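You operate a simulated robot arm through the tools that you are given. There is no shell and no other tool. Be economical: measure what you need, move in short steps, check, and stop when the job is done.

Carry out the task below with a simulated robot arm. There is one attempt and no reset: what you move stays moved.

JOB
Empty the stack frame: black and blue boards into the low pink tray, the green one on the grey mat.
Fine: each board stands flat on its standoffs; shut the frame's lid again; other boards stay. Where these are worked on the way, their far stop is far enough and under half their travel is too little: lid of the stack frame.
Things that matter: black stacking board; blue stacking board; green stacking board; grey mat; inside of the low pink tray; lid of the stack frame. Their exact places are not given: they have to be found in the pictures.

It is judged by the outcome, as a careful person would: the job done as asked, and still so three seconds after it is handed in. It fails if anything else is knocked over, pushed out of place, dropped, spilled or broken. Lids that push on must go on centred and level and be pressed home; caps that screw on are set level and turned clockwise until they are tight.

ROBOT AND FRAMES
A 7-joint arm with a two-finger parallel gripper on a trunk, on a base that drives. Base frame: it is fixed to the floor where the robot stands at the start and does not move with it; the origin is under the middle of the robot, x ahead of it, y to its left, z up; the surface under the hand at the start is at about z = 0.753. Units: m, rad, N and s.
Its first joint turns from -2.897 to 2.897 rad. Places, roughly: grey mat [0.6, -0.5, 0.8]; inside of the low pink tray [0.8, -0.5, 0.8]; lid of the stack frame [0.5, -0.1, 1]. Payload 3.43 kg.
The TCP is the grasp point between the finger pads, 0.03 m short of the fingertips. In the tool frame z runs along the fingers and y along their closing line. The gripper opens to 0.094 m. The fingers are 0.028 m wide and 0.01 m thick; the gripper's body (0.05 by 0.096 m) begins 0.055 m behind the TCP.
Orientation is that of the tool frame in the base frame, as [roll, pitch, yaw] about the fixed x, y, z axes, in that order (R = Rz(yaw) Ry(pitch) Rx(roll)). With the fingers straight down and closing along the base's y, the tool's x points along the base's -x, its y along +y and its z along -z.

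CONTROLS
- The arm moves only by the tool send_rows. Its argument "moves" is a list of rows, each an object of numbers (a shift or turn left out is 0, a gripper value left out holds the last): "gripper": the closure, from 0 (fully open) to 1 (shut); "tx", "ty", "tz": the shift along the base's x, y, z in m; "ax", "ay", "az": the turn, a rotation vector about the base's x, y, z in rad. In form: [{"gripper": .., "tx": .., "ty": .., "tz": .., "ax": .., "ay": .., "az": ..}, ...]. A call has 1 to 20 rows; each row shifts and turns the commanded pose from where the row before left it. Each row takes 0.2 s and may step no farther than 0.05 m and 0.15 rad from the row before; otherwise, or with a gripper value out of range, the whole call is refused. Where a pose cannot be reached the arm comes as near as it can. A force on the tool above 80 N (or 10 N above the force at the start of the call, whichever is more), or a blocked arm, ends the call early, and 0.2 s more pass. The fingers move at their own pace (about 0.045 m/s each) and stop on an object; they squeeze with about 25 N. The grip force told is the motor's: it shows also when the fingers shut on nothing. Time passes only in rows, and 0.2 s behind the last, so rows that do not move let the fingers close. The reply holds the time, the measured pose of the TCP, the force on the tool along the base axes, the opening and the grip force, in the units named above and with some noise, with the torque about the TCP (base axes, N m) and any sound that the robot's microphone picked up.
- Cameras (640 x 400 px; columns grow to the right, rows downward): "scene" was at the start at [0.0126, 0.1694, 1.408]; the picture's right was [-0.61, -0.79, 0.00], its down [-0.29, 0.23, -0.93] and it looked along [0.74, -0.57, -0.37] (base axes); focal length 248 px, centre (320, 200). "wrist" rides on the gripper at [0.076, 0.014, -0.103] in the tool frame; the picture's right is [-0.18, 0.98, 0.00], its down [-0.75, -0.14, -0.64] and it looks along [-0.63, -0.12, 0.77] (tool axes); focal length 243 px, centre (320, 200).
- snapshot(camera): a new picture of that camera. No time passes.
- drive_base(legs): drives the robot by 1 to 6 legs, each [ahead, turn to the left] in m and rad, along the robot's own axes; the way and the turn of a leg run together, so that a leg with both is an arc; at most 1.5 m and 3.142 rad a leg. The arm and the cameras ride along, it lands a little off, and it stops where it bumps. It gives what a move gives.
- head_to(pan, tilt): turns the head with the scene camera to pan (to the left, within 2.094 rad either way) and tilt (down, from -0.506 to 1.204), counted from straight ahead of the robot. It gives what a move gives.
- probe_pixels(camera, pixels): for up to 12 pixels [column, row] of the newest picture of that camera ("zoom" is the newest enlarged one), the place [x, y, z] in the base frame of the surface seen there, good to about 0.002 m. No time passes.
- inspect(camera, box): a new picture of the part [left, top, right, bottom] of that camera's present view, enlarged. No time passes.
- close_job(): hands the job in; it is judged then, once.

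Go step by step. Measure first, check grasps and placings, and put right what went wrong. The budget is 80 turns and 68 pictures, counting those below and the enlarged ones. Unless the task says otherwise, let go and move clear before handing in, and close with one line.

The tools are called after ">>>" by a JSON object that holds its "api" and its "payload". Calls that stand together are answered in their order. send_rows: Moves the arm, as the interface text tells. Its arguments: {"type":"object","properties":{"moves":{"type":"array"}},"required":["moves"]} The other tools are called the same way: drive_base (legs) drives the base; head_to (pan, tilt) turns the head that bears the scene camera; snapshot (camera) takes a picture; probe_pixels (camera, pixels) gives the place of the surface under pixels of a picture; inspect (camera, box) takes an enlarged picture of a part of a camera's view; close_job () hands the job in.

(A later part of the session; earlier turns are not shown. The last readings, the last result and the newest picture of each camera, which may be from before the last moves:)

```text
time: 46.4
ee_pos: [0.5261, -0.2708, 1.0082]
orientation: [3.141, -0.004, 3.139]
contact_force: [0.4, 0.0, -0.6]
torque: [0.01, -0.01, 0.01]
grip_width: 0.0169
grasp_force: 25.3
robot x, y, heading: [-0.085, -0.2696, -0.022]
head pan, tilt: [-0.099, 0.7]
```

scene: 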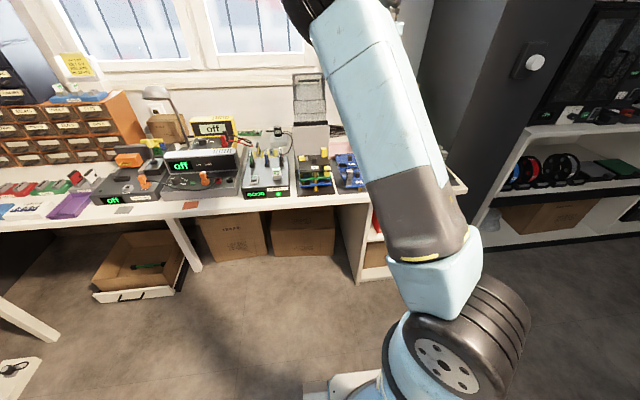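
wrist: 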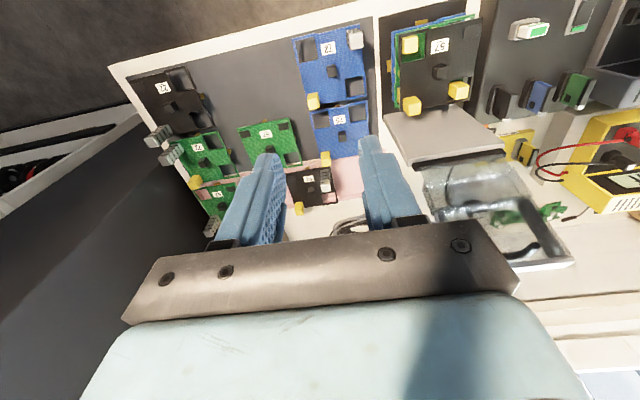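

Board centre is ≈(−1.5,−2) mm from the TCP, 35 mm below. I carry to the left tray slot and descend partway.

>>> {"api": "send_rows", "payload": {"moves": [{"tx": 0.01}, {"tx": 0.02}, {"tx": 0.025}, {"tx": 0.025}, {"tx": 0.025}, {"tx": 0.025}, {"tx": 0.025}, {"tx": 0.025}, {"tx": 0.025}, {"tx": 0.025}, {"tx": 0.02}, {"tx": 0.016}, {"ty": 0.012}, {"tz": -0.02}, {"tz": -0.03}, {"tz": -0.03}, {"tz": -0.03}, {"tz": -0.02}, {}]}}

>>> {"api": "snapshot", "payload": {"camera": "scene"}}

>>> {"api": "snapshot", "payload": {"camera": "wrist"}}

```text
time: 50.6
ee_pos: [0.8302, -0.2651, 0.9279]
orientation: [3.134, 0.079, -3.135]
contact_force: [1.1, 0.2, -0.4]
torque: [-0.02, 0.04, 0.01]
grip_width: 0.0173
grasp_force: 25.3
robot x, y, heading: [-0.0812, -0.2681, -0.017]
head pan, tilt: [-0.099, 0.7]
stopped in row 19: the arm was blocked; the commanded pose is now the measured one
```

```text
33 pictures are left
```

scene: 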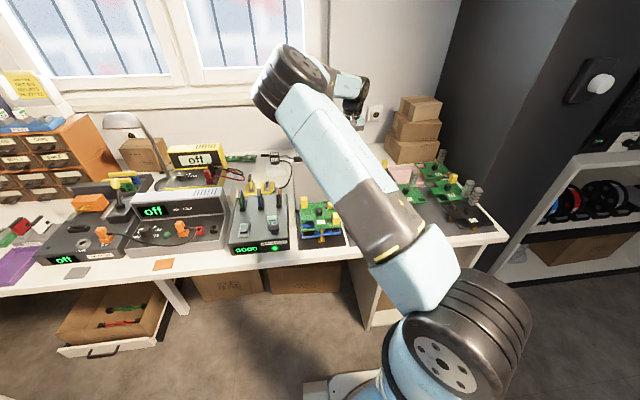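

```text
32 pictures are left
```

wrist: 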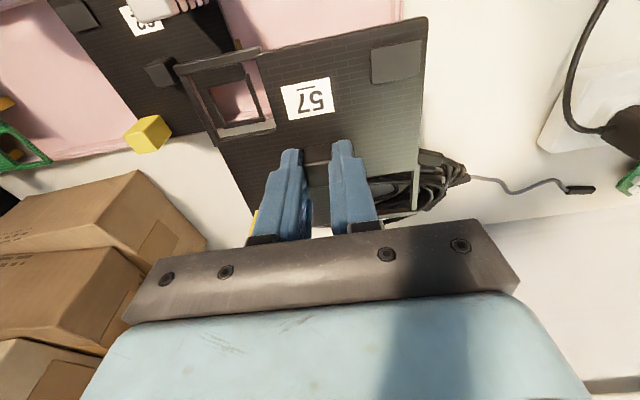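

The arm was blocked short of the slot with a slight tilt; I check what it touches.

>>> {"api": "inspect", "payload": {"camera": "scene", "box": [230, 30, 430, 260]}}

>>> {"api": "probe_pixels", "payload": {"camera": "scene", "pixels": [[290, 80], [270, 100], [300, 170], [345, 85], [320, 130], [350, 170], [380, 210], [350, 115], [300, 200], [312, 150]]}}

```text
1.74 times, centred on (330, 145) of scene
```

zoom: 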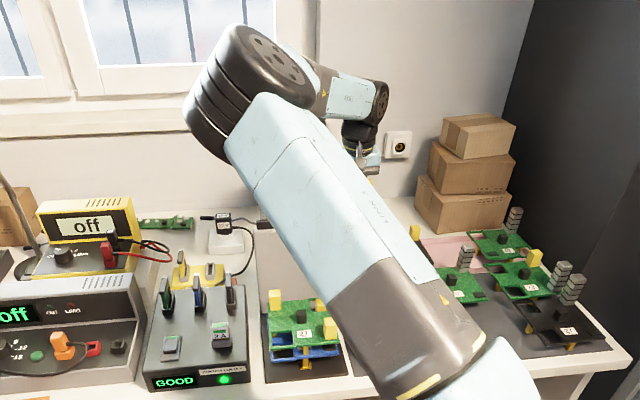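

```text
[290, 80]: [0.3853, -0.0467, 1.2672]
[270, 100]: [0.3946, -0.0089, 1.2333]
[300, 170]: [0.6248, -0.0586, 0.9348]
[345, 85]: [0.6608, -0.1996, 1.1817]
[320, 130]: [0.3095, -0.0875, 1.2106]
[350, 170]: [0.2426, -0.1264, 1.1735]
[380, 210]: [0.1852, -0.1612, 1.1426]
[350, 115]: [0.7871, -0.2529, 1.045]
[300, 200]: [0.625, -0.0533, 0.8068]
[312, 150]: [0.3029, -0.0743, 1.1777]
```

The forearm is leaning on the open lid's top. I raise, untilt, and use the middle slot instead (forearm then clears the lid); first I check box clearance.

>>> {"api": "probe_pixels", "payload": {"camera": "wrist", "pixels": [[135, 172], [205, 240], [10, 210], [130, 260], [100, 250], [60, 350]]}}

>>> {"api": "send_rows", "payload": {"moves": [{"tz": 0.02, "tx": -0.008}, {"tz": 0.02, "tx": -0.008, "ay": 0.02}, {"tz": 0.02, "tx": -0.008, "ay": 0.02}, {"tz": 0.02, "tx": -0.008, "ay": 0.02}, {"ty": -0.02, "ay": 0.019, "az": -0.004}, {"ty": -0.02}, {"ty": -0.02}, {}]}}

>>> {"api": "snapshot", "payload": {"camera": "scene"}}

```text
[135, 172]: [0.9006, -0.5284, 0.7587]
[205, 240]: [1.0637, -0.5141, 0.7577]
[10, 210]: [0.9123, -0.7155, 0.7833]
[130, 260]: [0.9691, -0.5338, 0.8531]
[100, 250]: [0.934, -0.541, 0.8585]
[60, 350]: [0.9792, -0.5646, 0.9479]
```

```text
time: 52.4
ee_pos: [0.7882, -0.3204, 0.9897]
orientation: [3.134, -0.03, -3.138]
contact_force: [-0.1, 0.0, -1.5]
torque: [0.0, 0.01, 0.0]
grip_width: 0.0169
grasp_force: 25.1
robot x, y, heading: [-0.0853, -0.2696, -0.016]
head pan, tilt: [-0.099, 0.7]
```

```text
30 pictures are left
```

scene: 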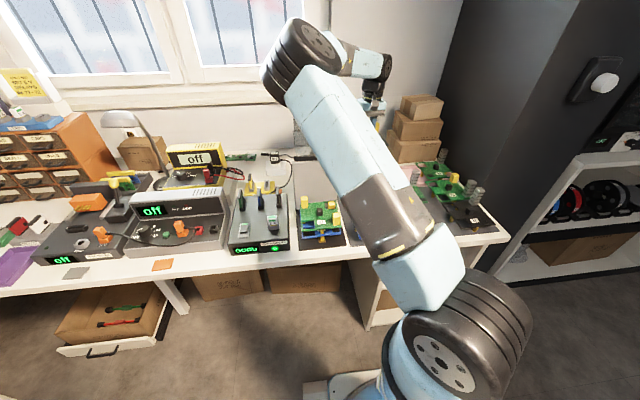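

>>> {"api": "send_rows", "payload": {"moves": [{"ty": -0.02, "ay": -0.015}, {"ty": -0.02, "ay": -0.015}, {"ty": -0.025}, {"ty": -0.025}, {"ty": -0.025}, {"ty": -0.025}, {"ty": -0.025}, {"ty": -0.02}, {"ty": -0.011, "tx": 0.003}, {}, {"tz": -0.03}, {"tz": -0.03}, {"tz": -0.03}, {"tz": -0.025}, {}]}}

>>> {"api": "snapshot", "payload": {"camera": "wrist"}}

```text
time: 55.6
ee_pos: [0.7932, -0.5138, 0.8754]
orientation: [3.138, 0.002, -3.14]
contact_force: [0.0, -0.3, -0.6]
torque: [0.01, 0.01, -0.03]
grip_width: 0.0171
grasp_force: 25.2
robot x, y, heading: [-0.0842, -0.268, -0.02]
head pan, tilt: [-0.099, 0.7]
```

```text
29 pictures are left
```

wrist: 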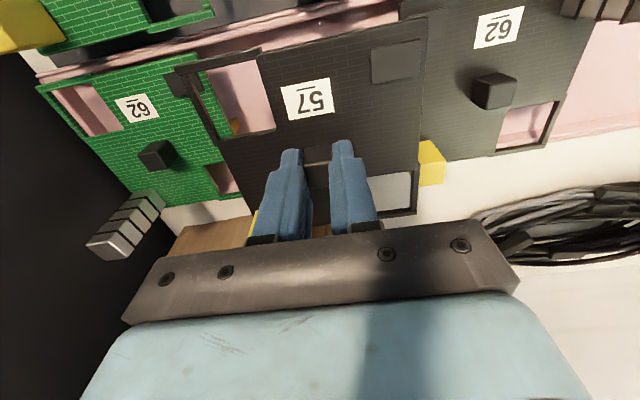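

>>> {"api": "inspect", "payload": {"camera": "wrist", "box": [150, 0, 450, 230]}}

>>> {"api": "probe_pixels", "payload": {"camera": "wrist", "pixels": [[170, 76], [421, 24], [415, 212], [222, 175], [360, 35], [275, 60], [400, 110], [240, 155], [435, 160], [178, 62], [215, 190], [410, 70]]}}

```text
1.74 times, centred on (300, 115) of wrist
```

zoom: 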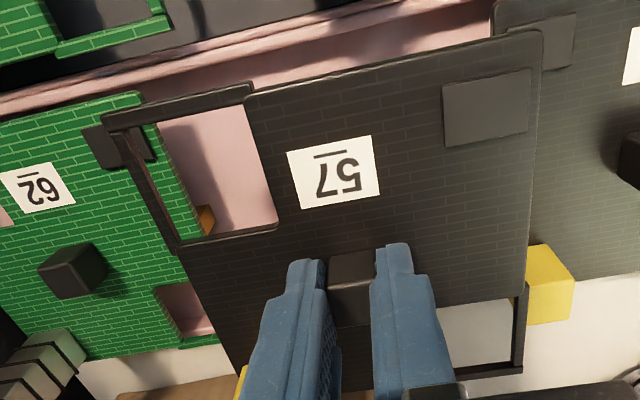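

```text
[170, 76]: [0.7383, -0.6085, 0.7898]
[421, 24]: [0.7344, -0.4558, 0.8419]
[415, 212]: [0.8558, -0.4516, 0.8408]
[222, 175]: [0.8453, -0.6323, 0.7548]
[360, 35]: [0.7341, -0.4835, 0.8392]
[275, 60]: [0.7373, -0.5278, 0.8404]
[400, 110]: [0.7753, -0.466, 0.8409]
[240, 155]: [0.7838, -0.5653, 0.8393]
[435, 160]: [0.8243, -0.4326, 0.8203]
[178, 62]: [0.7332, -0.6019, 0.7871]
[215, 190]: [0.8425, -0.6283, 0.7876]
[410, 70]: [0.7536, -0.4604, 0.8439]
```

>>> {"api": "probe_pixels", "payload": {"camera": "zoom", "pixels": [[110, 124], [118, 132], [538, 36], [522, 366], [524, 280], [532, 150], [180, 246], [300, 86], [450, 52], [200, 300], [225, 350], [515, 374]]}}

```text
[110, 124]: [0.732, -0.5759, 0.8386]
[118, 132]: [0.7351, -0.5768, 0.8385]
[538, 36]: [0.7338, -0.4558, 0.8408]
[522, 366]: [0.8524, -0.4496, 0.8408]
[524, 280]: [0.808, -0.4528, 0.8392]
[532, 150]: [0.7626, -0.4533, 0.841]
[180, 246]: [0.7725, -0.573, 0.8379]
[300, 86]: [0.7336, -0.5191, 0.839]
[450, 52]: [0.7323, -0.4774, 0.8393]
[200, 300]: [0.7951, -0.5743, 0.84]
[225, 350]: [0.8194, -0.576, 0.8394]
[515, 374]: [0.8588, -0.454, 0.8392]
```

Board centre (0.793,-0.514); I shift (-2.5,-5) mm and lower to just above standing height.

>>> {"api": "send_rows", "payload": {"moves": [{"tx": -0.0025, "ty": -0.005}, {}, {"tz": -0.015}, {"tz": -0.015}, {"tz": -0.01}, {"tz": -0.006}, {"tz": -0.003}, {"tz": -0.002}, {}]}}

>>> {"api": "inspect", "payload": {"camera": "wrist", "box": [150, 0, 450, 230]}}

>>> {"api": "probe_pixels", "payload": {"camera": "zoom", "pixels": [[300, 86], [450, 60], [110, 120], [538, 36], [524, 280], [200, 300], [480, 110], [220, 270]]}}

```text
time: 57.6
ee_pos: [0.7891, -0.5209, 0.8237]
orientation: [3.137, 0.002, -3.141]
contact_force: [-0.4, 0.2, -0.8]
torque: [0.01, 0.01, -0.01]
grip_width: 0.0168
grasp_force: 25.0
robot x, y, heading: [-0.0859, -0.2718, -0.017]
head pan, tilt: [-0.099, 0.7]
```

```text
1.74 times, centred on (300, 115) of wrist
```

zoom: 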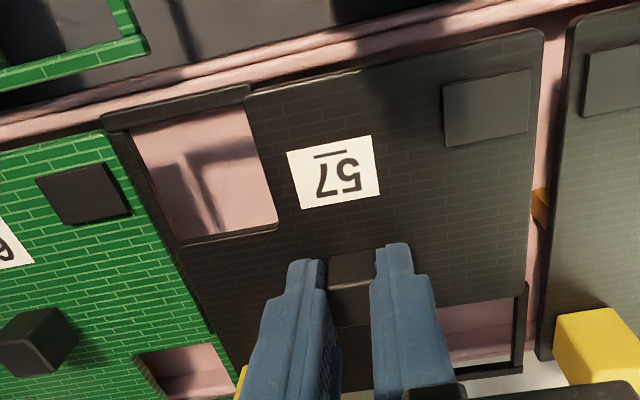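

```text
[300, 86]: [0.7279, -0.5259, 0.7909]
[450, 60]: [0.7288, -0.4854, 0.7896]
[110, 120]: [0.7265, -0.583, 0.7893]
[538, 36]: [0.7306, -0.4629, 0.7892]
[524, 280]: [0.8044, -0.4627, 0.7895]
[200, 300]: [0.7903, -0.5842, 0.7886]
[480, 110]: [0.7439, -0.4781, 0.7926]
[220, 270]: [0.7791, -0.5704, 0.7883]
```

Slightly close to the green 62; I nudge +4 mm in y, +1.5 mm in x, and set down.

>>> {"api": "send_rows", "payload": {"moves": [{"tz": 0.003, "ty": 0.004, "tx": 0.0015}, {}, {"tz": -0.003}, {"tz": -0.002}, {"tz": -0.001}, {"tz": -0.001}, {}]}}

>>> {"api": "inspect", "payload": {"camera": "wrist", "box": [150, 0, 450, 230]}}

>>> {"api": "probe_pixels", "payload": {"camera": "zoom", "pixels": [[300, 86], [450, 60], [110, 120], [538, 36], [524, 280], [200, 300], [400, 120], [220, 270]]}}

```text
time: 59.2
ee_pos: [0.7901, -0.5167, 0.8216]
orientation: [3.137, 0.002, -3.139]
contact_force: [5.6, -3.3, 16.5]
torque: [-0.12, 0.22, 0.08]
grip_width: 0.017
grasp_force: 25.2
robot x, y, heading: [-0.0834, -0.2676, -0.019]
head pan, tilt: [-0.099, 0.7]
```

```text
1.74 times, centred on (300, 115) of wrist
```

zoom: 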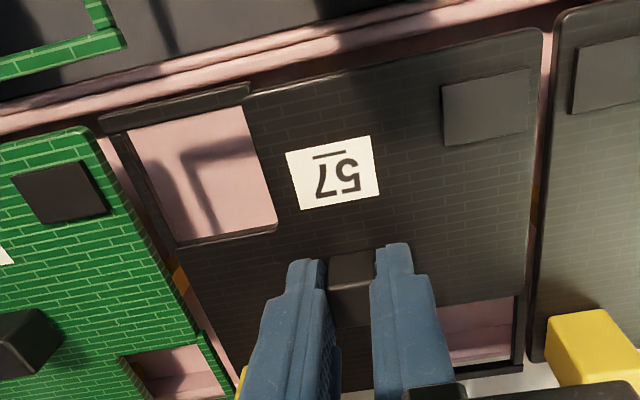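

```text
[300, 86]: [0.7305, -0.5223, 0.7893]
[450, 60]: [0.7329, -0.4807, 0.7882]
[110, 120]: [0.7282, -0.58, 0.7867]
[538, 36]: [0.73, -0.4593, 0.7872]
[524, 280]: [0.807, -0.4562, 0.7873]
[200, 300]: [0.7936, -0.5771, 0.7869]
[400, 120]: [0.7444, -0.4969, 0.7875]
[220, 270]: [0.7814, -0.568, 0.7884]
```

It rests flat at z≈0.7875 with contact force. I relieve, release and rise.

>>> {"api": "send_rows", "payload": {"moves": [{"tz": 0.0015}, {"gripper": 0.7}, {}, {"gripper": 0.6}, {"tz": 0.01}, {"tz": 0.03}, {"tz": 0.04}, {"tz": 0.04}, {"tz": 0.04}, {}]}}

>>> {"api": "inspect", "payload": {"camera": "wrist", "box": [150, 0, 510, 230]}}

>>> {"api": "probe_pixels", "payload": {"camera": "zoom", "pixels": [[240, 110], [380, 90], [250, 180], [380, 170], [460, 120], [140, 140]]}}

```text
time: 61.4
ee_pos: [0.7914, -0.5181, 0.9839]
orientation: [3.135, 0.001, -3.138]
contact_force: [-0.9, -0.6, 0.0]
torque: [-0.03, 0.0, 0.01]
grip_width: 0.0376
grasp_force: 0.1
robot x, y, heading: [-0.0841, -0.2724, -0.021]
head pan, tilt: [-0.099, 0.7]
```

```text
1.74 times, centred on (330, 115) of wrist
```

zoom: 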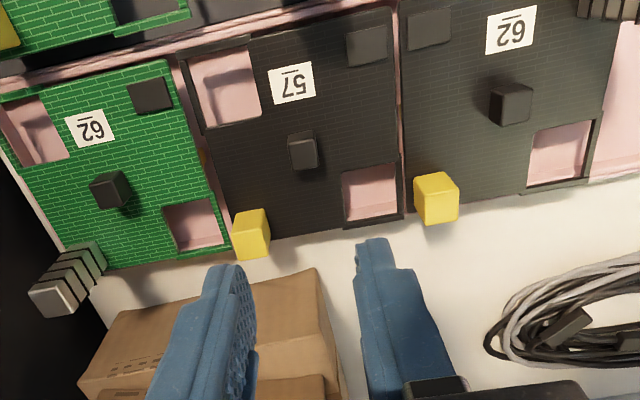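

```text
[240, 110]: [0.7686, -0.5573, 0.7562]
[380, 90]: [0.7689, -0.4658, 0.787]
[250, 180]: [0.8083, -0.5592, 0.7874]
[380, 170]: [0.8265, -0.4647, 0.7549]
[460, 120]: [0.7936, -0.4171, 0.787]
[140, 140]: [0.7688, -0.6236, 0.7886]
```

Black is placed flat. Now back over the frame for the green board.

>>> {"api": "send_rows", "payload": {"moves": [{"tz": 0.04, "tx": -0.02}, {"tz": 0.03, "tx": -0.035}, {"tx": -0.048}, {"tx": -0.048}, {"tx": -0.048}, {"tx": -0.045, "ty": 0.02}, {"tx": -0.019, "ty": 0.04}, {"ty": 0.048}, {"ty": 0.048}, {"ty": 0.048}, {"ty": 0.048}, {"ty": 0.048}, {"ty": 0.048}, {"ty": 0.048}, {"ty": 0.01}, {}]}}

>>> {"api": "inspect", "payload": {"camera": "wrist", "box": [210, 0, 430, 140]}}

```text
time: 64.8
ee_pos: [0.5269, -0.1105, 1.051]
orientation: [3.138, 0.001, -3.139]
contact_force: [0.2, 0.7, 0.3]
torque: [-0.04, 0.01, 0.02]
grip_width: 0.0376
grasp_force: 0.0
robot x, y, heading: [-0.0828, -0.266, -0.021]
head pan, tilt: [-0.099, 0.7]
```

```text
2.86 times, centred on (320, 70) of wrist
```

zoom: 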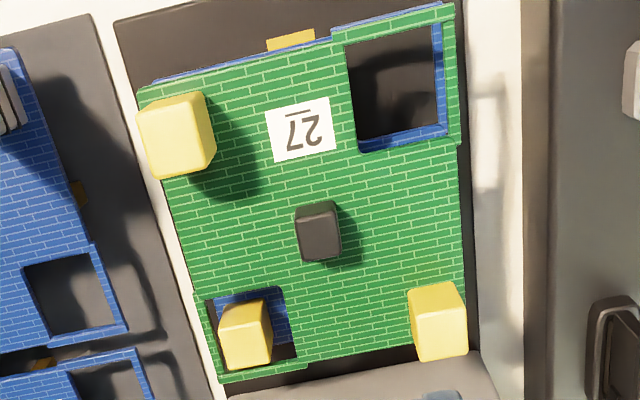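

>>> {"api": "probe_pixels", "payload": {"camera": "zoom", "pixels": [[318, 230], [302, 212], [332, 206], [304, 248], [336, 246], [318, 180], [140, 92], [452, 14], [464, 280], [222, 378], [440, 310], [175, 130]]}}

```text
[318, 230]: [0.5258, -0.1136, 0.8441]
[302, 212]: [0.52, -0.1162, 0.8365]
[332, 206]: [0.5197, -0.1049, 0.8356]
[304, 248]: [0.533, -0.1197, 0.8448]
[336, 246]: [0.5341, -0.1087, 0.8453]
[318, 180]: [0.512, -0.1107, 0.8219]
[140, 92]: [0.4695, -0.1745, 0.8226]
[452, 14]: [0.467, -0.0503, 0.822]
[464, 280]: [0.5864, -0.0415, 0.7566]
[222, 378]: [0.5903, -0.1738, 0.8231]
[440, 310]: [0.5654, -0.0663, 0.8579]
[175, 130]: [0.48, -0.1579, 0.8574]
```

Green knob centre ≈(0.5275,-0.112), board top 0.822. Descend, grip and lift gently.

>>> {"api": "send_rows", "payload": {"moves": [{"gripper": 0.55, "tx": 0.0005, "ty": -0.001}, {"tz": -0.045}, {"tz": -0.045}, {"tz": -0.045}, {"tz": -0.035}, {"tz": -0.015}, {"tz": -0.011}, {}, {"gripper": 0.85}, {}, {"gripper": 1}, {}, {}, {"tz": 0.003}, {"tz": 0.003}, {"tz": 0.004}, {"tz": 0.004}, {"tz": 0.004}, {}]}}

>>> {"api": "inspect", "payload": {"camera": "wrist", "box": [160, 0, 480, 240]}}

>>> {"api": "probe_pixels", "payload": {"camera": "zoom", "pixels": [[300, 150], [240, 110], [200, 260], [420, 240], [400, 200], [250, 200]]}}

```text
time: 68.8
ee_pos: [0.5266, -0.1114, 0.8734]
orientation: [3.136, 0.001, -3.138]
contact_force: [0.1, 0.2, -0.4]
torque: [-0.02, 0.02, -0.03]
grip_width: 0.0172
grasp_force: 25.2
robot x, y, heading: [-0.0863, -0.2676, -0.019]
head pan, tilt: [-0.099, 0.7]
```

```text
1.67 times, centred on (320, 120) of wrist
```

zoom: 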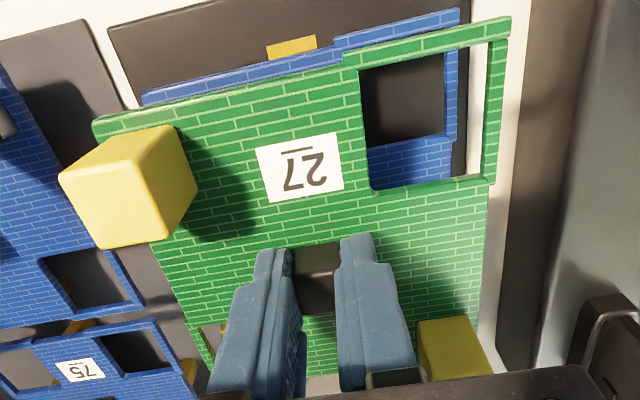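

```text
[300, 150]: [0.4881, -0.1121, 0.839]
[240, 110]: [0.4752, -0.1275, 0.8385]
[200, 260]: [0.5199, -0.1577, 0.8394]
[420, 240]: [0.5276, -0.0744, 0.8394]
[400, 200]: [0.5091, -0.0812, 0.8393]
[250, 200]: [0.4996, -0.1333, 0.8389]
```

Green lifted level. I raise and carry it over the free mat area, then lower partway.

>>> {"api": "send_rows", "payload": {"moves": [{"tz": 0.008}, {"tz": 0.01}, {"tz": 0.015}, {"tz": 0.02}, {"tz": 0.02}, {"tz": 0.02}, {"tz": 0.015, "ty": -0.01}, {"ty": -0.02}, {"ty": -0.03}, {"ty": -0.035}, {"ty": -0.035}, {"ty": -0.035}, {"ty": -0.035}, {"ty": -0.035}, {"ty": -0.035}, {"ty": -0.035}, {"ty": -0.025, "tx": -0.006}, {"ty": -0.018, "tx": -0.008}, {"ty": -0.005}, {}]}}

>>> {"api": "send_rows", "payload": {"moves": [{"tz": -0.03}, {"tz": -0.03}, {"tz": -0.03}, {"tz": -0.02}, {}]}}

>>> {"api": "inspect", "payload": {"camera": "wrist", "box": [100, 0, 540, 260]}}

```text
time: 73.0
ee_pos: [0.5158, -0.4665, 0.9799]
orientation: [3.134, 0.004, -3.139]
contact_force: [-0.2, 1.2, -0.5]
torque: [-0.02, 0.01, -0.02]
grip_width: 0.0173
grasp_force: 25.0
robot x, y, heading: [-0.0775, -0.2702, -0.015]
head pan, tilt: [-0.099, 0.7]
```

```text
time: 74.2
ee_pos: [0.5126, -0.4676, 0.8712]
orientation: [3.136, 0.002, -3.141]
contact_force: [0.3, -0.2, -1.6]
torque: [-0.04, 0.0, 0.0]
grip_width: 0.0171
grasp_force: 25.1
robot x, y, heading: [-0.0832, -0.2668, -0.019]
head pan, tilt: [-0.099, 0.7]
```

```text
1.45 times, centred on (320, 130) of wrist
```

zoom: 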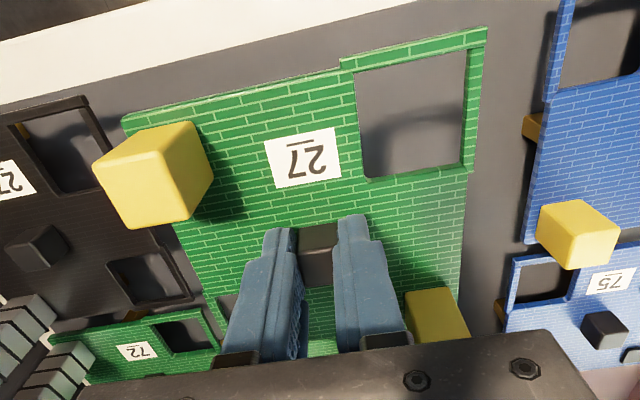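

>>> {"api": "probe_pixels", "payload": {"camera": "zoom", "pixels": [[340, 72], [480, 32], [126, 118], [470, 180], [200, 280], [220, 70], [60, 95], [540, 200], [430, 45], [185, 250], [150, 225], [525, 245]]}}

```text
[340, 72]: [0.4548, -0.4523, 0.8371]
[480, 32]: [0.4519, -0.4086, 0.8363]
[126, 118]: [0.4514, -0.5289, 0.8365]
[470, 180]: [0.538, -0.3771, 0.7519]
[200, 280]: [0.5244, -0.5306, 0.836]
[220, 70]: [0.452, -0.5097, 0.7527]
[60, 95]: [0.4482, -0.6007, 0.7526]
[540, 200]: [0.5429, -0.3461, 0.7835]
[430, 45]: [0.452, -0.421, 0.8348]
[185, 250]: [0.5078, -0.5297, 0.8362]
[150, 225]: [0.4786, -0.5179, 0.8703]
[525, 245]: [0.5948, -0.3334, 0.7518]
```

Clear on all sides. Lower to contact and release.

>>> {"api": "send_rows", "payload": {"moves": [{"tz": -0.02}, {"tz": -0.018}, {"tz": -0.008}, {"tz": -0.004}, {"tz": -0.002}, {"tz": -0.001}, {"tz": -0.001}, {}]}}

```text
time: 76.0
ee_pos: [0.5132, -0.4666, 0.8185]
orientation: [3.136, 0.002, -3.14]
contact_force: [-2.6, -0.3, 20.3]
torque: [-0.08, -0.02, 0.01]
grip_width: 0.0174
grasp_force: 24.5
robot x, y, heading: [-0.0858, -0.2708, -0.019]
head pan, tilt: [-0.099, 0.7]
```

>>> {"api": "send_rows", "payload": {"moves": [{"tz": 0.0015}, {"gripper": 0.7}, {}, {"gripper": 0.6}, {"tz": 0.01}, {"tz": 0.03}, {"tz": 0.04}, {"tz": 0.04}, {"tz": 0.04}, {"tz": 0.04}, {"tz": 0.04}, {}]}}

>>> {"api": "inspect", "payload": {"camera": "wrist", "box": [150, 0, 510, 230]}}

>>> {"api": "probe_pixels", "payload": {"camera": "zoom", "pixels": [[320, 60], [280, 120], [350, 130], [300, 30], [360, 100], [400, 30]]}}

```text
time: 78.6
ee_pos: [0.5137, -0.4661, 1.0606]
orientation: [3.138, 0.001, -3.14]
contact_force: [0.0, -0.3, 0.9]
torque: [0.0, 0.01, 0.0]
grip_width: 0.0378
grasp_force: 0.1
robot x, y, heading: [-0.0846, -0.2713, -0.012]
head pan, tilt: [-0.099, 0.7]
```

```text
1.74 times, centred on (330, 115) of wrist
```

zoom: 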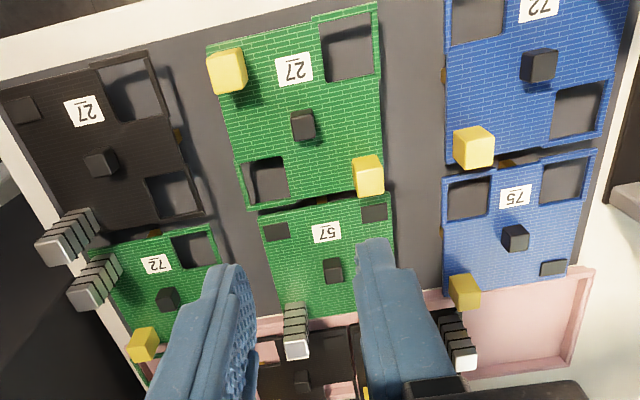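

```text
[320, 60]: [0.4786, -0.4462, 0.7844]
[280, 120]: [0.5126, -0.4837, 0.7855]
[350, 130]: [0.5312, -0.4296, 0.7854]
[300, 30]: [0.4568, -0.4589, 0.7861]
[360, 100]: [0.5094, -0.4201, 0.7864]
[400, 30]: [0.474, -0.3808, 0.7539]
```

Green is flat on the mat. For the left tray slot the forearm must clear the lid, so I shift the base ~0.26 m to the right (backing off first).

>>> {"api": "send_rows", "payload": {"moves": [{"tz": 0.045}, {"tz": 0.045}, {"tz": 0.045}, {"tz": 0.045}, {}]}}

>>> {"api": "drive_base", "payload": {"legs": [[-0.2, 0], [0, 0.7], [-0.4, 0], [0, -0.68], [0.5, 0]]}}

>>> {"api": "snapshot", "payload": {"camera": "scene"}}

```text
time: 79.8
ee_pos: [0.5141, -0.4638, 1.2371]
orientation: [3.135, 0.0, -3.141]
contact_force: [-0.4, 0.2, -0.3]
torque: [-0.01, -0.03, 0.03]
grip_width: 0.0378
grasp_force: 0.1
robot x, y, heading: [-0.0876, -0.2709, -0.011]
head pan, tilt: [-0.099, 0.7]
```

```text
time: 83.8
ee_pos: [0.2989, -0.0338, 1.2381]
orientation: [3.137, 0.004, -2.45]
contact_force: [1.0, 0.7, -0.1]
torque: [-0.01, 0.03, -0.03]
grip_width: 0.0376
grasp_force: 0.1
robot x, y, heading: [-0.2622, -0.3002, 0.67]
head pan, tilt: [-0.099, 0.7]
stopped in leg 3: the robot was blocked; the commanded pose is now the measured one
```

```text
20 pictures are left
```

scene: 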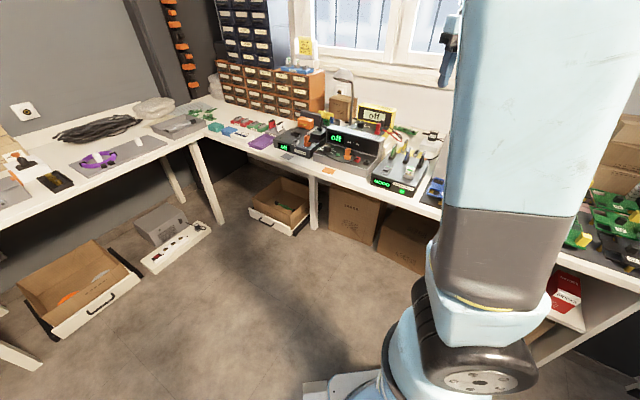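

The base bumped something behind-right. I look there.

>>> {"api": "head_to", "payload": {"pan": -2.0, "tilt": 0.8}}

>>> {"api": "snapshot", "payload": {"camera": "scene"}}

```text
time: 85.6
ee_pos: [0.299, -0.0351, 1.2386]
orientation: [3.137, 0.002, -2.45]
contact_force: [0.6, -0.4, 0.2]
torque: [-0.03, -0.02, 0.03]
grip_width: 0.0372
grasp_force: 0.0
robot x, y, heading: [-0.2598, -0.2988, 0.669]
head pan, tilt: [-2.0, 0.799]
```

```text
19 pictures are left
```

scene: 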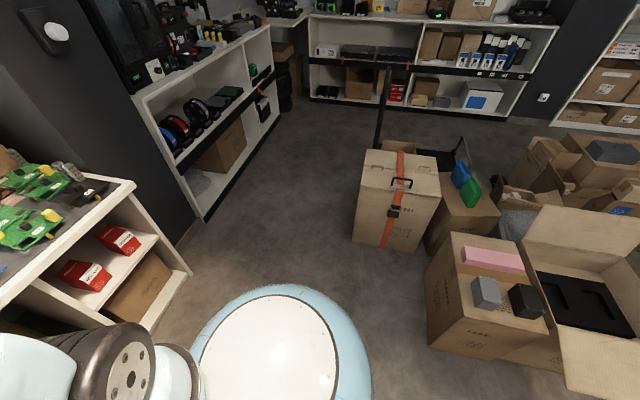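

There's a carton behind, but free floor to the right side. I nudge forward, turn right, drive 0.25 m, turn back and approach the desk.

>>> {"api": "drive_base", "payload": {"legs": [[0.04, 0], [0, -2.24], [0.25, 0], [0, 1.57], [0.14, 0]]}}

>>> {"api": "head_to", "payload": {"pan": 0.15, "tilt": 0.7}}

>>> {"api": "snapshot", "payload": {"camera": "scene"}}

```text
time: 89.0
ee_pos: [0.3774, -0.4276, 1.2386]
orientation: [3.133, 0.003, 3.137]
contact_force: [-0.9, 0.1, -0.5]
torque: [0.02, -0.05, 0.0]
grip_width: 0.0377
grasp_force: 0.1
robot x, y, heading: [-0.2211, -0.2276, -0.048]
head pan, tilt: [-2.0, 0.799]
stopped in leg 2: the robot was blocked; the commanded pose is now the measured one
```

```text
time: 91.0
ee_pos: [0.3769, -0.4298, 1.2393]
orientation: [3.136, 0.001, 3.136]
contact_force: [0.3, 0.2, 0.1]
torque: [-0.02, -0.01, 0.02]
grip_width: 0.0373
grasp_force: 0.0
robot x, y, heading: [-0.2258, -0.2282, -0.051]
head pan, tilt: [0.15, 0.7]
```

```text
18 pictures are left
```

scene: 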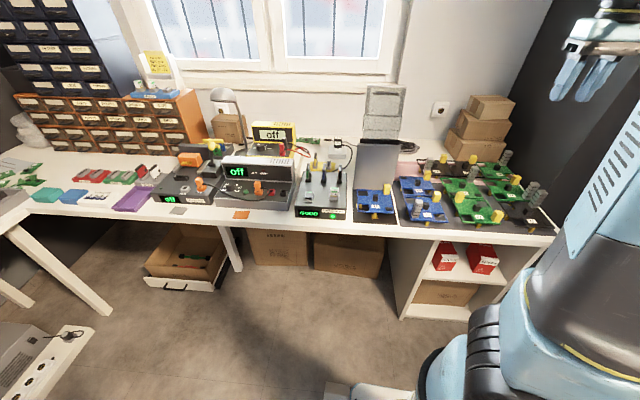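

Blocked while turning near the carton at the right rear. I first go closer to the desk, then turn and step right from there.

>>> {"api": "drive_base", "payload": {"legs": [[0.16, 0], [0, -1.15], [0.27, 0], [0, 1.2]]}}

```text
time: 93.8
ee_pos: [0.4453, -0.611, 1.2389]
orientation: [3.134, 0.001, 2.815]
contact_force: [0.2, 0.3, 0.0]
torque: [-0.08, -0.01, 0.01]
grip_width: 0.0375
grasp_force: 0.1
robot x, y, heading: [-0.0534, -0.2142, -0.37]
head pan, tilt: [0.15, 0.7]
stopped in leg 2: the robot was blocked; the commanded pose is now the measured one
```

>>> {"api": "head_to", "payload": {"pan": -1.4, "tilt": 1.15}}

>>> {"api": "snapshot", "payload": {"camera": "scene"}}

```text
time: 95.4
ee_pos: [0.4466, -0.6102, 1.2388]
orientation: [3.136, 0.002, 2.818]
contact_force: [0.2, -0.3, 0.2]
torque: [0.01, 0.0, 0.02]
grip_width: 0.0375
grasp_force: 0.1
robot x, y, heading: [-0.0542, -0.2169, -0.366]
head pan, tilt: [-1.4, 1.15]
```

```text
17 pictures are left
```

scene: 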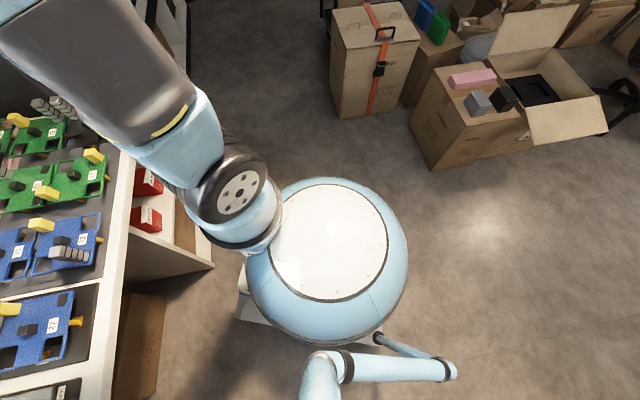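

>>> {"api": "probe_pixels", "payload": {"camera": "scene", "pixels": [[435, 165], [410, 115], [335, 110], [215, 268], [440, 120], [520, 130], [330, 240], [240, 300], [255, 270], [400, 370], [450, 370], [160, 330]]}}

```text
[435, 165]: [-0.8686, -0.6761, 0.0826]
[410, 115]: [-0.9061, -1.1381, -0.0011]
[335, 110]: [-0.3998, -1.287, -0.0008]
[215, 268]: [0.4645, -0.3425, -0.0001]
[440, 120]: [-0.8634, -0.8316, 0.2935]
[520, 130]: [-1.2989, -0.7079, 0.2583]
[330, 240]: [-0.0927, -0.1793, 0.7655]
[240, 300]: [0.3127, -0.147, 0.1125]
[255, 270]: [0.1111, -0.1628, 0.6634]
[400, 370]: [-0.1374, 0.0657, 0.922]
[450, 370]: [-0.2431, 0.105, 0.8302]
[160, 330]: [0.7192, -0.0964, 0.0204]
```

The shoulder/base has little room, so I try smaller zig-zag steps to get the base to about y=-0.33, which should let the forearm clear the lid.

>>> {"api": "drive_base", "payload": {"legs": [[0.08, 0], [0, 0.77], [-0.25, 0], [0, -0.4], [0.12, 0]]}}

```text
time: 97.7
ee_pos: [0.6205, -0.4744, 1.2404]
orientation: [3.132, 0.003, 3.125]
contact_force: [0.8, 0.8, -0.5]
torque: [-0.06, 0.03, -0.01]
grip_width: 0.0376
grasp_force: 0.0
robot x, y, heading: [0.0238, -0.2665, -0.063]
head pan, tilt: [-1.4, 1.15]
stopped in leg 2: the robot was blocked; the commanded pose is now the measured one
```

>>> {"api": "drive_base", "payload": {"legs": [[-0.07, 0], [0, 0.5], [-0.17, 0], [0, -0.44], [0.08, 0]]}}

```text
time: 100.7
ee_pos: [0.5633, -0.1773, 1.2416]
orientation: [3.134, 0.002, -2.683]
contact_force: [0.5, 0.5, 0.2]
torque: [0.02, 0.06, 0.03]
grip_width: 0.0375
grasp_force: 0.1
robot x, y, heading: [-0.0501, -0.2975, 0.403]
head pan, tilt: [-1.4, 1.15]
stopped in leg 3: the robot was blocked; the commanded pose is now the measured one
```

The base won't go past y≈-0.30. Instead I use a farther base position (x≈-0.15), where the arm is straighter and the forearm stays right of the lid.

>>> {"api": "drive_base", "payload": {"legs": [[0, -0.42], [-0.1, 0]]}}

>>> {"api": "head_to", "payload": {"pan": 0.0, "tilt": 0.65}}

```text
time: 103.2
ee_pos: [0.4584, -0.4365, 1.2398]
orientation: [3.13, 0.003, -3.102]
contact_force: [0.1, 0.8, 0.0]
torque: [-0.06, 0.0, 0.01]
grip_width: 0.0375
grasp_force: 0.1
robot x, y, heading: [-0.1523, -0.2686, -0.014]
head pan, tilt: [-1.4, 1.15]
```

```text
time: 104.7
ee_pos: [0.4588, -0.4353, 1.2403]
orientation: [3.131, 0.003, -3.105]
contact_force: [0.2, 0.3, 0.9]
torque: [-0.02, 0.0, -0.03]
grip_width: 0.0377
grasp_force: 0.2
robot x, y, heading: [-0.1515, -0.2723, -0.01]
head pan, tilt: [0.0, 0.649]
```

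I test the reach to the left slot with the empty hand first, straightening the tool on the way.

>>> {"api": "send_rows", "payload": {"moves": [{"tx": 0.045, "ty": 0.015, "az": -0.02, "ax": -0.01}, {"tx": 0.045, "ty": 0.015, "az": -0.017}, {"tx": 0.045, "ty": 0.015}, {"tx": 0.045, "ty": 0.015}, {"tx": 0.045, "ty": 0.02, "tz": -0.01}, {"tx": 0.045, "ty": 0.02, "tz": -0.01}, {"tx": 0.04, "ty": 0.02, "tz": -0.02}, {"tx": 0.021, "ty": 0.02, "tz": -0.03}, {"tz": -0.04, "ty": 0.02}, {"tz": -0.04, "ty": 0.015}, {"tz": -0.04}, {"tz": -0.04}, {"tz": -0.03}, {"tz": -0.03}, {"tz": -0.03}, {"tz": -0.02}, {}]}}

>>> {"api": "snapshot", "payload": {"camera": "scene"}}

```text
refused: row 5 steps farther than a row can; nothing moved
```

```text
16 pictures are left
```

scene: 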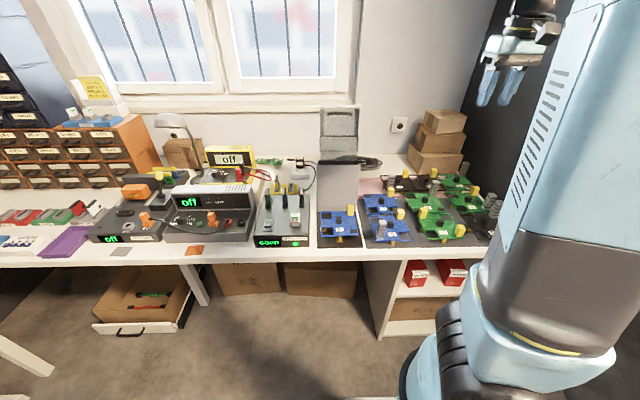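

>>> {"api": "probe_pixels", "payload": {"camera": "scene", "pixels": [[322, 110], [355, 110], [340, 108], [357, 152], [320, 152]]}}

>>> {"api": "send_rows", "payload": {"moves": [{"tx": 0.042, "ty": 0.015, "az": -0.02, "ax": -0.01}, {"tx": 0.042, "ty": 0.015, "az": -0.017}, {"tx": 0.042, "ty": 0.015}, {"tx": 0.042, "ty": 0.015}, {"tx": 0.042, "ty": 0.02, "tz": -0.01}, {"tx": 0.042, "ty": 0.02, "tz": -0.01}, {"tx": 0.04, "ty": 0.02, "tz": -0.02}, {"tx": 0.039, "ty": 0.02, "tz": -0.02}, {"tz": -0.04, "ty": 0.02}, {"tz": -0.04, "ty": 0.015}, {"tz": -0.04}, {"tz": -0.04}, {"tz": -0.03}, {"tz": -0.03}, {"tz": -0.03}, {"tz": -0.02}, {}]}}

>>> {"api": "snapshot", "payload": {"camera": "scene"}}

```text
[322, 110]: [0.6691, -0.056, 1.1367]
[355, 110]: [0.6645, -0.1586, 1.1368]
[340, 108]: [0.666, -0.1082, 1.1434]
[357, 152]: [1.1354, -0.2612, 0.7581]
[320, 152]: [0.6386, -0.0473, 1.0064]
```

```text
time: 108.5
ee_pos: [0.8132, -0.2628, 0.9485]
orientation: [3.136, 0.064, -3.133]
contact_force: [-0.3, -0.2, -0.1]
torque: [0.04, -0.03, 0.02]
grip_width: 0.0377
grasp_force: 0.0
robot x, y, heading: [-0.1519, -0.2732, -0.014]
head pan, tilt: [0.0, 0.649]
stopped in row 17: the arm was blocked; the commanded pose is now the measured one
```

```text
15 pictures are left
```

scene: 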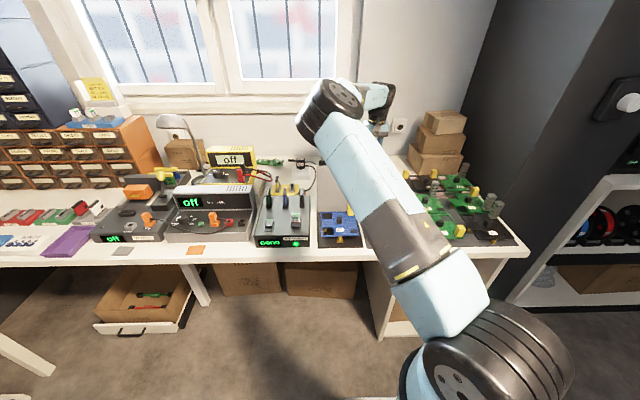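

The forearm still meets the lid at hand height ≈0.95. I test whether leaning the hand ~0.4 rad to the right lets it come down to 0.82 (empty hand).

>>> {"api": "send_rows", "payload": {"moves": [{"tz": 0.03, "tx": -0.008}, {"tz": 0.03, "tx": -0.008, "ay": 0.03}, {"tz": 0.02, "tx": -0.008, "ax": 0.1, "ay": 0.03}, {"ax": 0.1}, {"ax": 0.1}, {"ax": 0.1}, {"tz": -0.03}, {"tz": -0.03}, {"tz": -0.03}, {"tz": -0.03}, {"tz": -0.03}, {"tz": -0.03}, {"tz": -0.02}, {}]}}

```text
time: 111.5
ee_pos: [0.7804, -0.2588, 0.8111]
orientation: [2.738, -0.022, -3.13]
contact_force: [0.2, -0.4, -0.4]
torque: [0.03, 0.01, 0.05]
grip_width: 0.0374
grasp_force: 0.1
robot x, y, heading: [-0.1466, -0.2712, -0.007]
head pan, tilt: [0.0, 0.649]
```

With the lean it reaches z=0.81 freely. So I'll grip the blue knob with fingers closing along x and the hand leaning right. Going back over the frame and turning the hand now.

>>> {"api": "send_rows", "payload": {"moves": [{"tz": 0.045}, {"tz": 0.045}, {"tz": 0.045}, {"tz": 0.045, "ty": -0.02}, {"tz": 0.04, "ty": -0.025}, {"tx": -0.04, "ty": -0.02}, {"tx": -0.045}, {"tx": -0.045}, {"tx": -0.045, "ax": -0.1}, {"tx": -0.045, "ax": -0.1}, {"tx": -0.032, "ax": -0.1}, {"ax": -0.1}, {}]}}

>>> {"api": "send_rows", "payload": {"moves": [{"az": -0.14, "ty": 0.02}, {"az": -0.14, "ty": 0.02}, {"az": -0.14, "ty": 0.02}, {"az": -0.14, "ty": 0.02}, {"az": -0.14, "ty": 0.02}, {"az": -0.14, "ty": 0.02}, {"az": -0.14, "ty": 0.02}, {"az": -0.14, "ty": 0.02}, {"az": -0.14, "ty": 0.02}, {"az": -0.14, "ty": 0.02}, {"az": -0.14, "ty": 0.013}, {"az": -0.03}, {}]}}

```text
time: 114.3
ee_pos: [0.5294, -0.328, 1.0312]
orientation: [3.138, -0.027, -3.137]
contact_force: [0.2, 0.5, -0.7]
torque: [0.0, 0.02, 0.03]
grip_width: 0.0375
grasp_force: 0.0
robot x, y, heading: [-0.15, -0.2721, -0.013]
head pan, tilt: [0.0, 0.649]
```

```text
time: 117.1
ee_pos: [0.5295, -0.1133, 1.0313]
orientation: [3.136, -0.023, 1.575]
contact_force: [-0.1, 0.4, 1.1]
torque: [-0.05, -0.04, 0.0]
grip_width: 0.0375
grasp_force: 0.1
robot x, y, heading: [-0.1534, -0.2705, -0.012]
head pan, tilt: [0.0, 0.649]
```

>>> {"api": "inspect", "payload": {"camera": "wrist", "box": [100, 0, 540, 250]}}

>>> {"api": "inspect", "payload": {"camera": "scene", "box": [300, 140, 420, 260]}}

```text
1.45 times, centred on (320, 125) of wrist
```

zoom: 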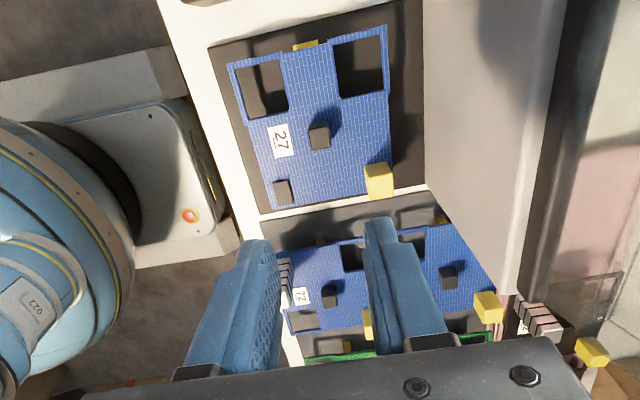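

```text
3.33 times, centred on (360, 200) of scene
```

zoom: 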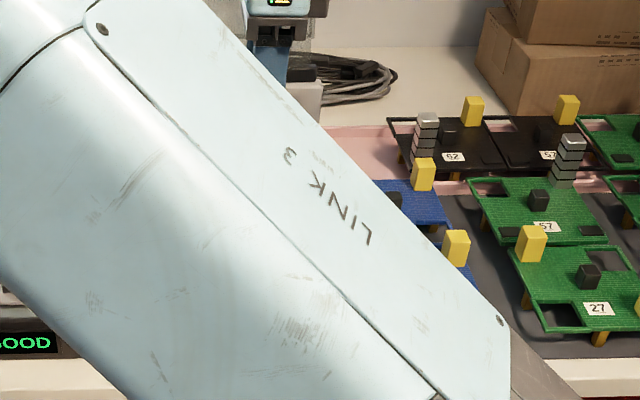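

>>> {"api": "inspect", "payload": {"camera": "wrist", "box": [220, 0, 420, 150]}}

>>> {"api": "probe_pixels", "payload": {"camera": "zoom", "pixels": [[320, 192], [300, 185], [330, 178], [312, 210], [336, 202], [280, 240], [42, 100], [120, 330], [450, 40], [300, 280], [350, 250], [445, 260]]}}

```text
2.67 times, centred on (320, 75) of wrist
```

zoom: 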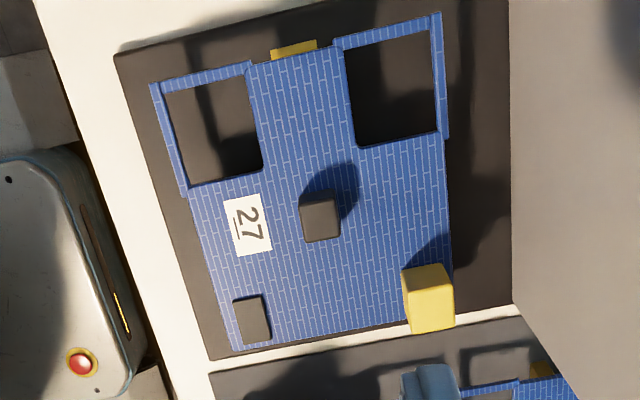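

```text
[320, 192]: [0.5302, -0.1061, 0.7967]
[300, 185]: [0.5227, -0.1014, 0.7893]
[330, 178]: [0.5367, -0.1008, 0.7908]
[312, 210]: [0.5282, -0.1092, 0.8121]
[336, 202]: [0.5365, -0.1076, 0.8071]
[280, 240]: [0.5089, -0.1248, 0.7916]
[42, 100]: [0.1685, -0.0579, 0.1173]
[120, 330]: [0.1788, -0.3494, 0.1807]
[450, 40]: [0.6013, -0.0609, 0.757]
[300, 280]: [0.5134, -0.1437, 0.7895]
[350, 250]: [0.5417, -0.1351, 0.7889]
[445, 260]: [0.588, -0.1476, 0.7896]
```

Blue knob centre ≈(0.529,-0.1125), board top 0.7895. I lean the hand right by 0.37 rad and descend.

>>> {"api": "send_rows", "payload": {"moves": [{"gripper": 0.55, "ax": 0.09, "ay": 0.005}, {"ax": 0.09}, {"ax": 0.09}, {"ax": 0.077}, {"ty": -0.008}, {"tz": -0.045}, {"tz": -0.045}, {"tz": -0.045}, {"tz": -0.035}, {}]}}

```text
time: 119.3
ee_pos: [0.5268, -0.122, 0.8604]
orientation: [-3.141, -0.374, 1.575]
contact_force: [0.0, -0.5, -0.1]
torque: [0.01, -0.02, -0.01]
grip_width: 0.0422
grasp_force: 0.1
robot x, y, heading: [-0.1482, -0.2708, -0.012]
head pan, tilt: [0.0, 0.649]
```

>>> {"api": "send_rows", "payload": {"moves": [{"tx": 0.001, "tz": -0.018}, {"tz": -0.012}, {"tz": -0.006}, {}, {"gripper": 0.85}, {}, {"gripper": 1}, {}, {}, {"tz": 0.003}, {"tz": 0.003}, {"tz": 0.004}, {"tz": 0.004}, {"tz": 0.006}, {}]}}

>>> {"api": "inspect", "payload": {"camera": "wrist", "box": [140, 0, 500, 240]}}

>>> {"api": "probe_pixels", "payload": {"camera": "zoom", "pixels": [[320, 60], [230, 160], [420, 150], [250, 60], [400, 60], [330, 120], [330, 200], [440, 220]]}}

```text
time: 122.5
ee_pos: [0.5308, -0.1212, 0.8449]
orientation: [3.141, -0.372, 1.573]
contact_force: [-0.2, -0.7, -1.2]
torque: [-0.01, 0.03, -0.02]
grip_width: 0.0171
grasp_force: 25.2
robot x, y, heading: [-0.1483, -0.2732, -0.013]
head pan, tilt: [0.0, 0.649]
```

```text
1.67 times, centred on (320, 120) of wrist
```

zoom: 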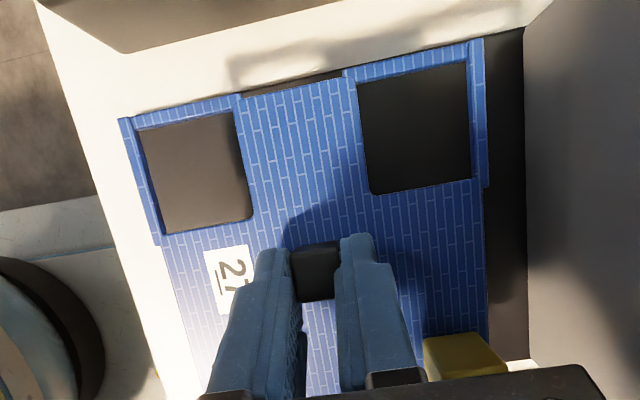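

```text
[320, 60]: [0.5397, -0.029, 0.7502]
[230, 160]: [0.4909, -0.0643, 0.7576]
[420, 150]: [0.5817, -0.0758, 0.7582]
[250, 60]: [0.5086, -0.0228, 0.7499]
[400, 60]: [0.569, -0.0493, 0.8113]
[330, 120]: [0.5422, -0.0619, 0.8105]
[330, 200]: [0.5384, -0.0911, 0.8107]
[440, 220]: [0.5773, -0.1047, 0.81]
```

Held level, 20 mm up. I note the board edges, then raise and carry to the left slot on a path right of the lid.

>>> {"api": "probe_pixels", "payload": {"camera": "zoom", "pixels": [[300, 88], [128, 124], [476, 46], [485, 180], [160, 235], [410, 62]]}}

>>> {"api": "send_rows", "payload": {"moves": [{"tz": 0.01}, {"tz": 0.02}, {"tz": 0.025}, {"tz": 0.025}, {"tz": 0.025}, {"tz": 0.025, "ty": -0.01}, {"tz": 0.01, "ty": -0.025}, {"ty": -0.03}, {"ty": -0.035}, {"ty": -0.035}, {"ty": -0.035}, {"ty": -0.025}, {"ty": -0.01}, {}]}}

```text
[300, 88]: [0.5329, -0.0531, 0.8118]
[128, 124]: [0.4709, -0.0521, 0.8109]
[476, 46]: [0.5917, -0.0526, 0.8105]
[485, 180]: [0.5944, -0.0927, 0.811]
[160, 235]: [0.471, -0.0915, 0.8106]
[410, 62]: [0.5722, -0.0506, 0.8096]
```

```text
time: 125.5
ee_pos: [0.5306, -0.327, 0.9862]
orientation: [3.141, -0.37, 1.575]
contact_force: [-1.0, -0.4, -0.5]
torque: [0.01, 0.0, 0.0]
grip_width: 0.0174
grasp_force: 24.5
robot x, y, heading: [-0.1499, -0.2711, -0.014]
head pan, tilt: [0.0, 0.649]
```

>>> {"api": "send_rows", "payload": {"moves": [{"tx": 0.01}, {"tx": 0.02}, {"tx": 0.03}, {"tx": 0.03}, {"tx": 0.03}, {"tx": 0.03}, {"tx": 0.03}, {"tx": 0.03}, {"tx": 0.025}, {"tx": 0.015}, {"tx": 0.009, "ty": 0.008}, {"ty": 0.02}, {"ty": 0.02}, {"ty": 0.01}, {"tz": -0.02}, {"tz": -0.03}, {"tz": -0.03}, {"tz": -0.03}, {}]}}

>>> {"api": "inspect", "payload": {"camera": "wrist", "box": [140, 0, 500, 240]}}

>>> {"api": "probe_pixels", "payload": {"camera": "zoom", "pixels": [[300, 88], [128, 124], [476, 46], [485, 180], [160, 235], [410, 62], [330, 200], [440, 220], [320, 40], [540, 100]]}}

```text
time: 129.5
ee_pos: [0.7869, -0.2673, 0.8749]
orientation: [3.14, -0.372, 1.574]
contact_force: [-1.1, -0.2, -1.0]
torque: [-0.03, 0.02, 0.0]
grip_width: 0.017
grasp_force: 24.8
robot x, y, heading: [-0.1504, -0.2673, -0.015]
head pan, tilt: [0.0, 0.649]
```

```text
1.67 times, centred on (320, 120) of wrist
```

zoom: 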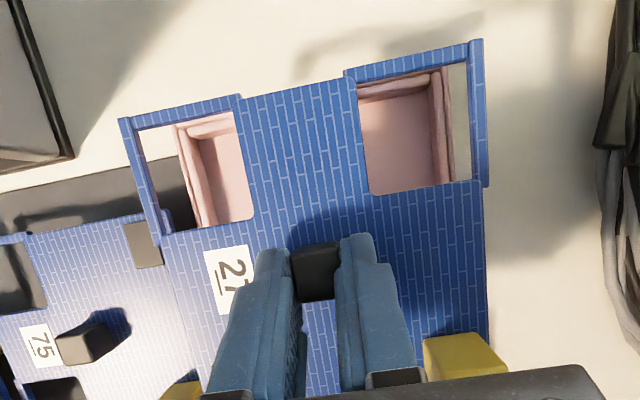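

```text
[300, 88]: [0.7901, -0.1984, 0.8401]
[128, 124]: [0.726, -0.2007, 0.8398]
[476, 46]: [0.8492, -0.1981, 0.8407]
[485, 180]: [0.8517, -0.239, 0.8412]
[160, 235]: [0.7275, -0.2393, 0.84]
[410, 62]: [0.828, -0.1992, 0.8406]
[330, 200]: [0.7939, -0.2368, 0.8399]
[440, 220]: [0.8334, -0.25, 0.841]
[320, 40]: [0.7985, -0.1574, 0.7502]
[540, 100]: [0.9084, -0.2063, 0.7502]
```

Board centre ≈(0.7885,-0.2595); I shift +2 mm in x and lower to contact.

>>> {"api": "send_rows", "payload": {"moves": [{"tx": 0.002}, {}, {"tz": -0.015}, {"tz": -0.015}, {"tz": -0.01}, {"tz": -0.006}, {"tz": -0.003}, {"tz": -0.001}, {"tz": -0.001}, {"tz": -0.001}, {}]}}

>>> {"api": "inspect", "payload": {"camera": "wrist", "box": [140, 0, 500, 240]}}

>>> {"api": "probe_pixels", "payload": {"camera": "zoom", "pixels": [[300, 88], [128, 124], [476, 46], [485, 180], [160, 235], [410, 62], [330, 200], [440, 220], [190, 150], [210, 330]]}}

```text
time: 131.9
ee_pos: [0.7892, -0.2697, 0.8225]
orientation: [3.141, -0.373, 1.573]
contact_force: [0.7, 0.2, -0.6]
torque: [0.04, -0.01, 0.01]
grip_width: 0.0173
grasp_force: 25.3
robot x, y, heading: [-0.1481, -0.2702, -0.014]
head pan, tilt: [0.0, 0.649]
```

```text
1.67 times, centred on (320, 120) of wrist
```

zoom: 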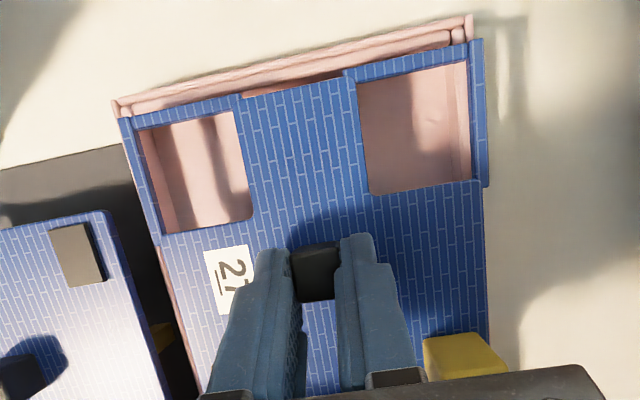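

```text
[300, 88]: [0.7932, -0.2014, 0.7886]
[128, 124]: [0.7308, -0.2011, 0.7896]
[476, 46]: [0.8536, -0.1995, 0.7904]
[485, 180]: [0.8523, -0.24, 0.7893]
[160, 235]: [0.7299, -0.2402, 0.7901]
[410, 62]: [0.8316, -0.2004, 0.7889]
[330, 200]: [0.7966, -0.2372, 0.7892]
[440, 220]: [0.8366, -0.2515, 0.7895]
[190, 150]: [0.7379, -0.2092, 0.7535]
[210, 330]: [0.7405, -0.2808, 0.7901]
```

1.5 mm still to go; I shift 2 mm left (away from board 62) and set down.

>>> {"api": "send_rows", "payload": {"moves": [{"ty": 0.002, "tx": -0.0005}, {"tz": -0.001}, {"tz": -0.001}, {"tz": -0.001}, {}]}}

```text
time: 133.1
ee_pos: [0.7894, -0.2686, 0.8205]
orientation: [3.138, -0.373, 1.574]
contact_force: [0.0, -0.1, -1.0]
torque: [0.01, 0.02, -0.02]
grip_width: 0.0171
grasp_force: 24.7
robot x, y, heading: [-0.1507, -0.2723, -0.014]
head pan, tilt: [0.0, 0.649]
```

>>> {"api": "send_rows", "payload": {"moves": [{"tz": -0.001}, {"tz": -0.001}, {}]}}

```text
time: 133.9
ee_pos: [0.7892, -0.2688, 0.8216]
orientation: [3.139, -0.375, 1.575]
contact_force: [0.4, -6.5, 18.3]
torque: [0.01, 0.07, -0.02]
grip_width: 0.017
grasp_force: 25.3
robot x, y, heading: [-0.1514, -0.2694, -0.015]
head pan, tilt: [0.0, 0.649]
```

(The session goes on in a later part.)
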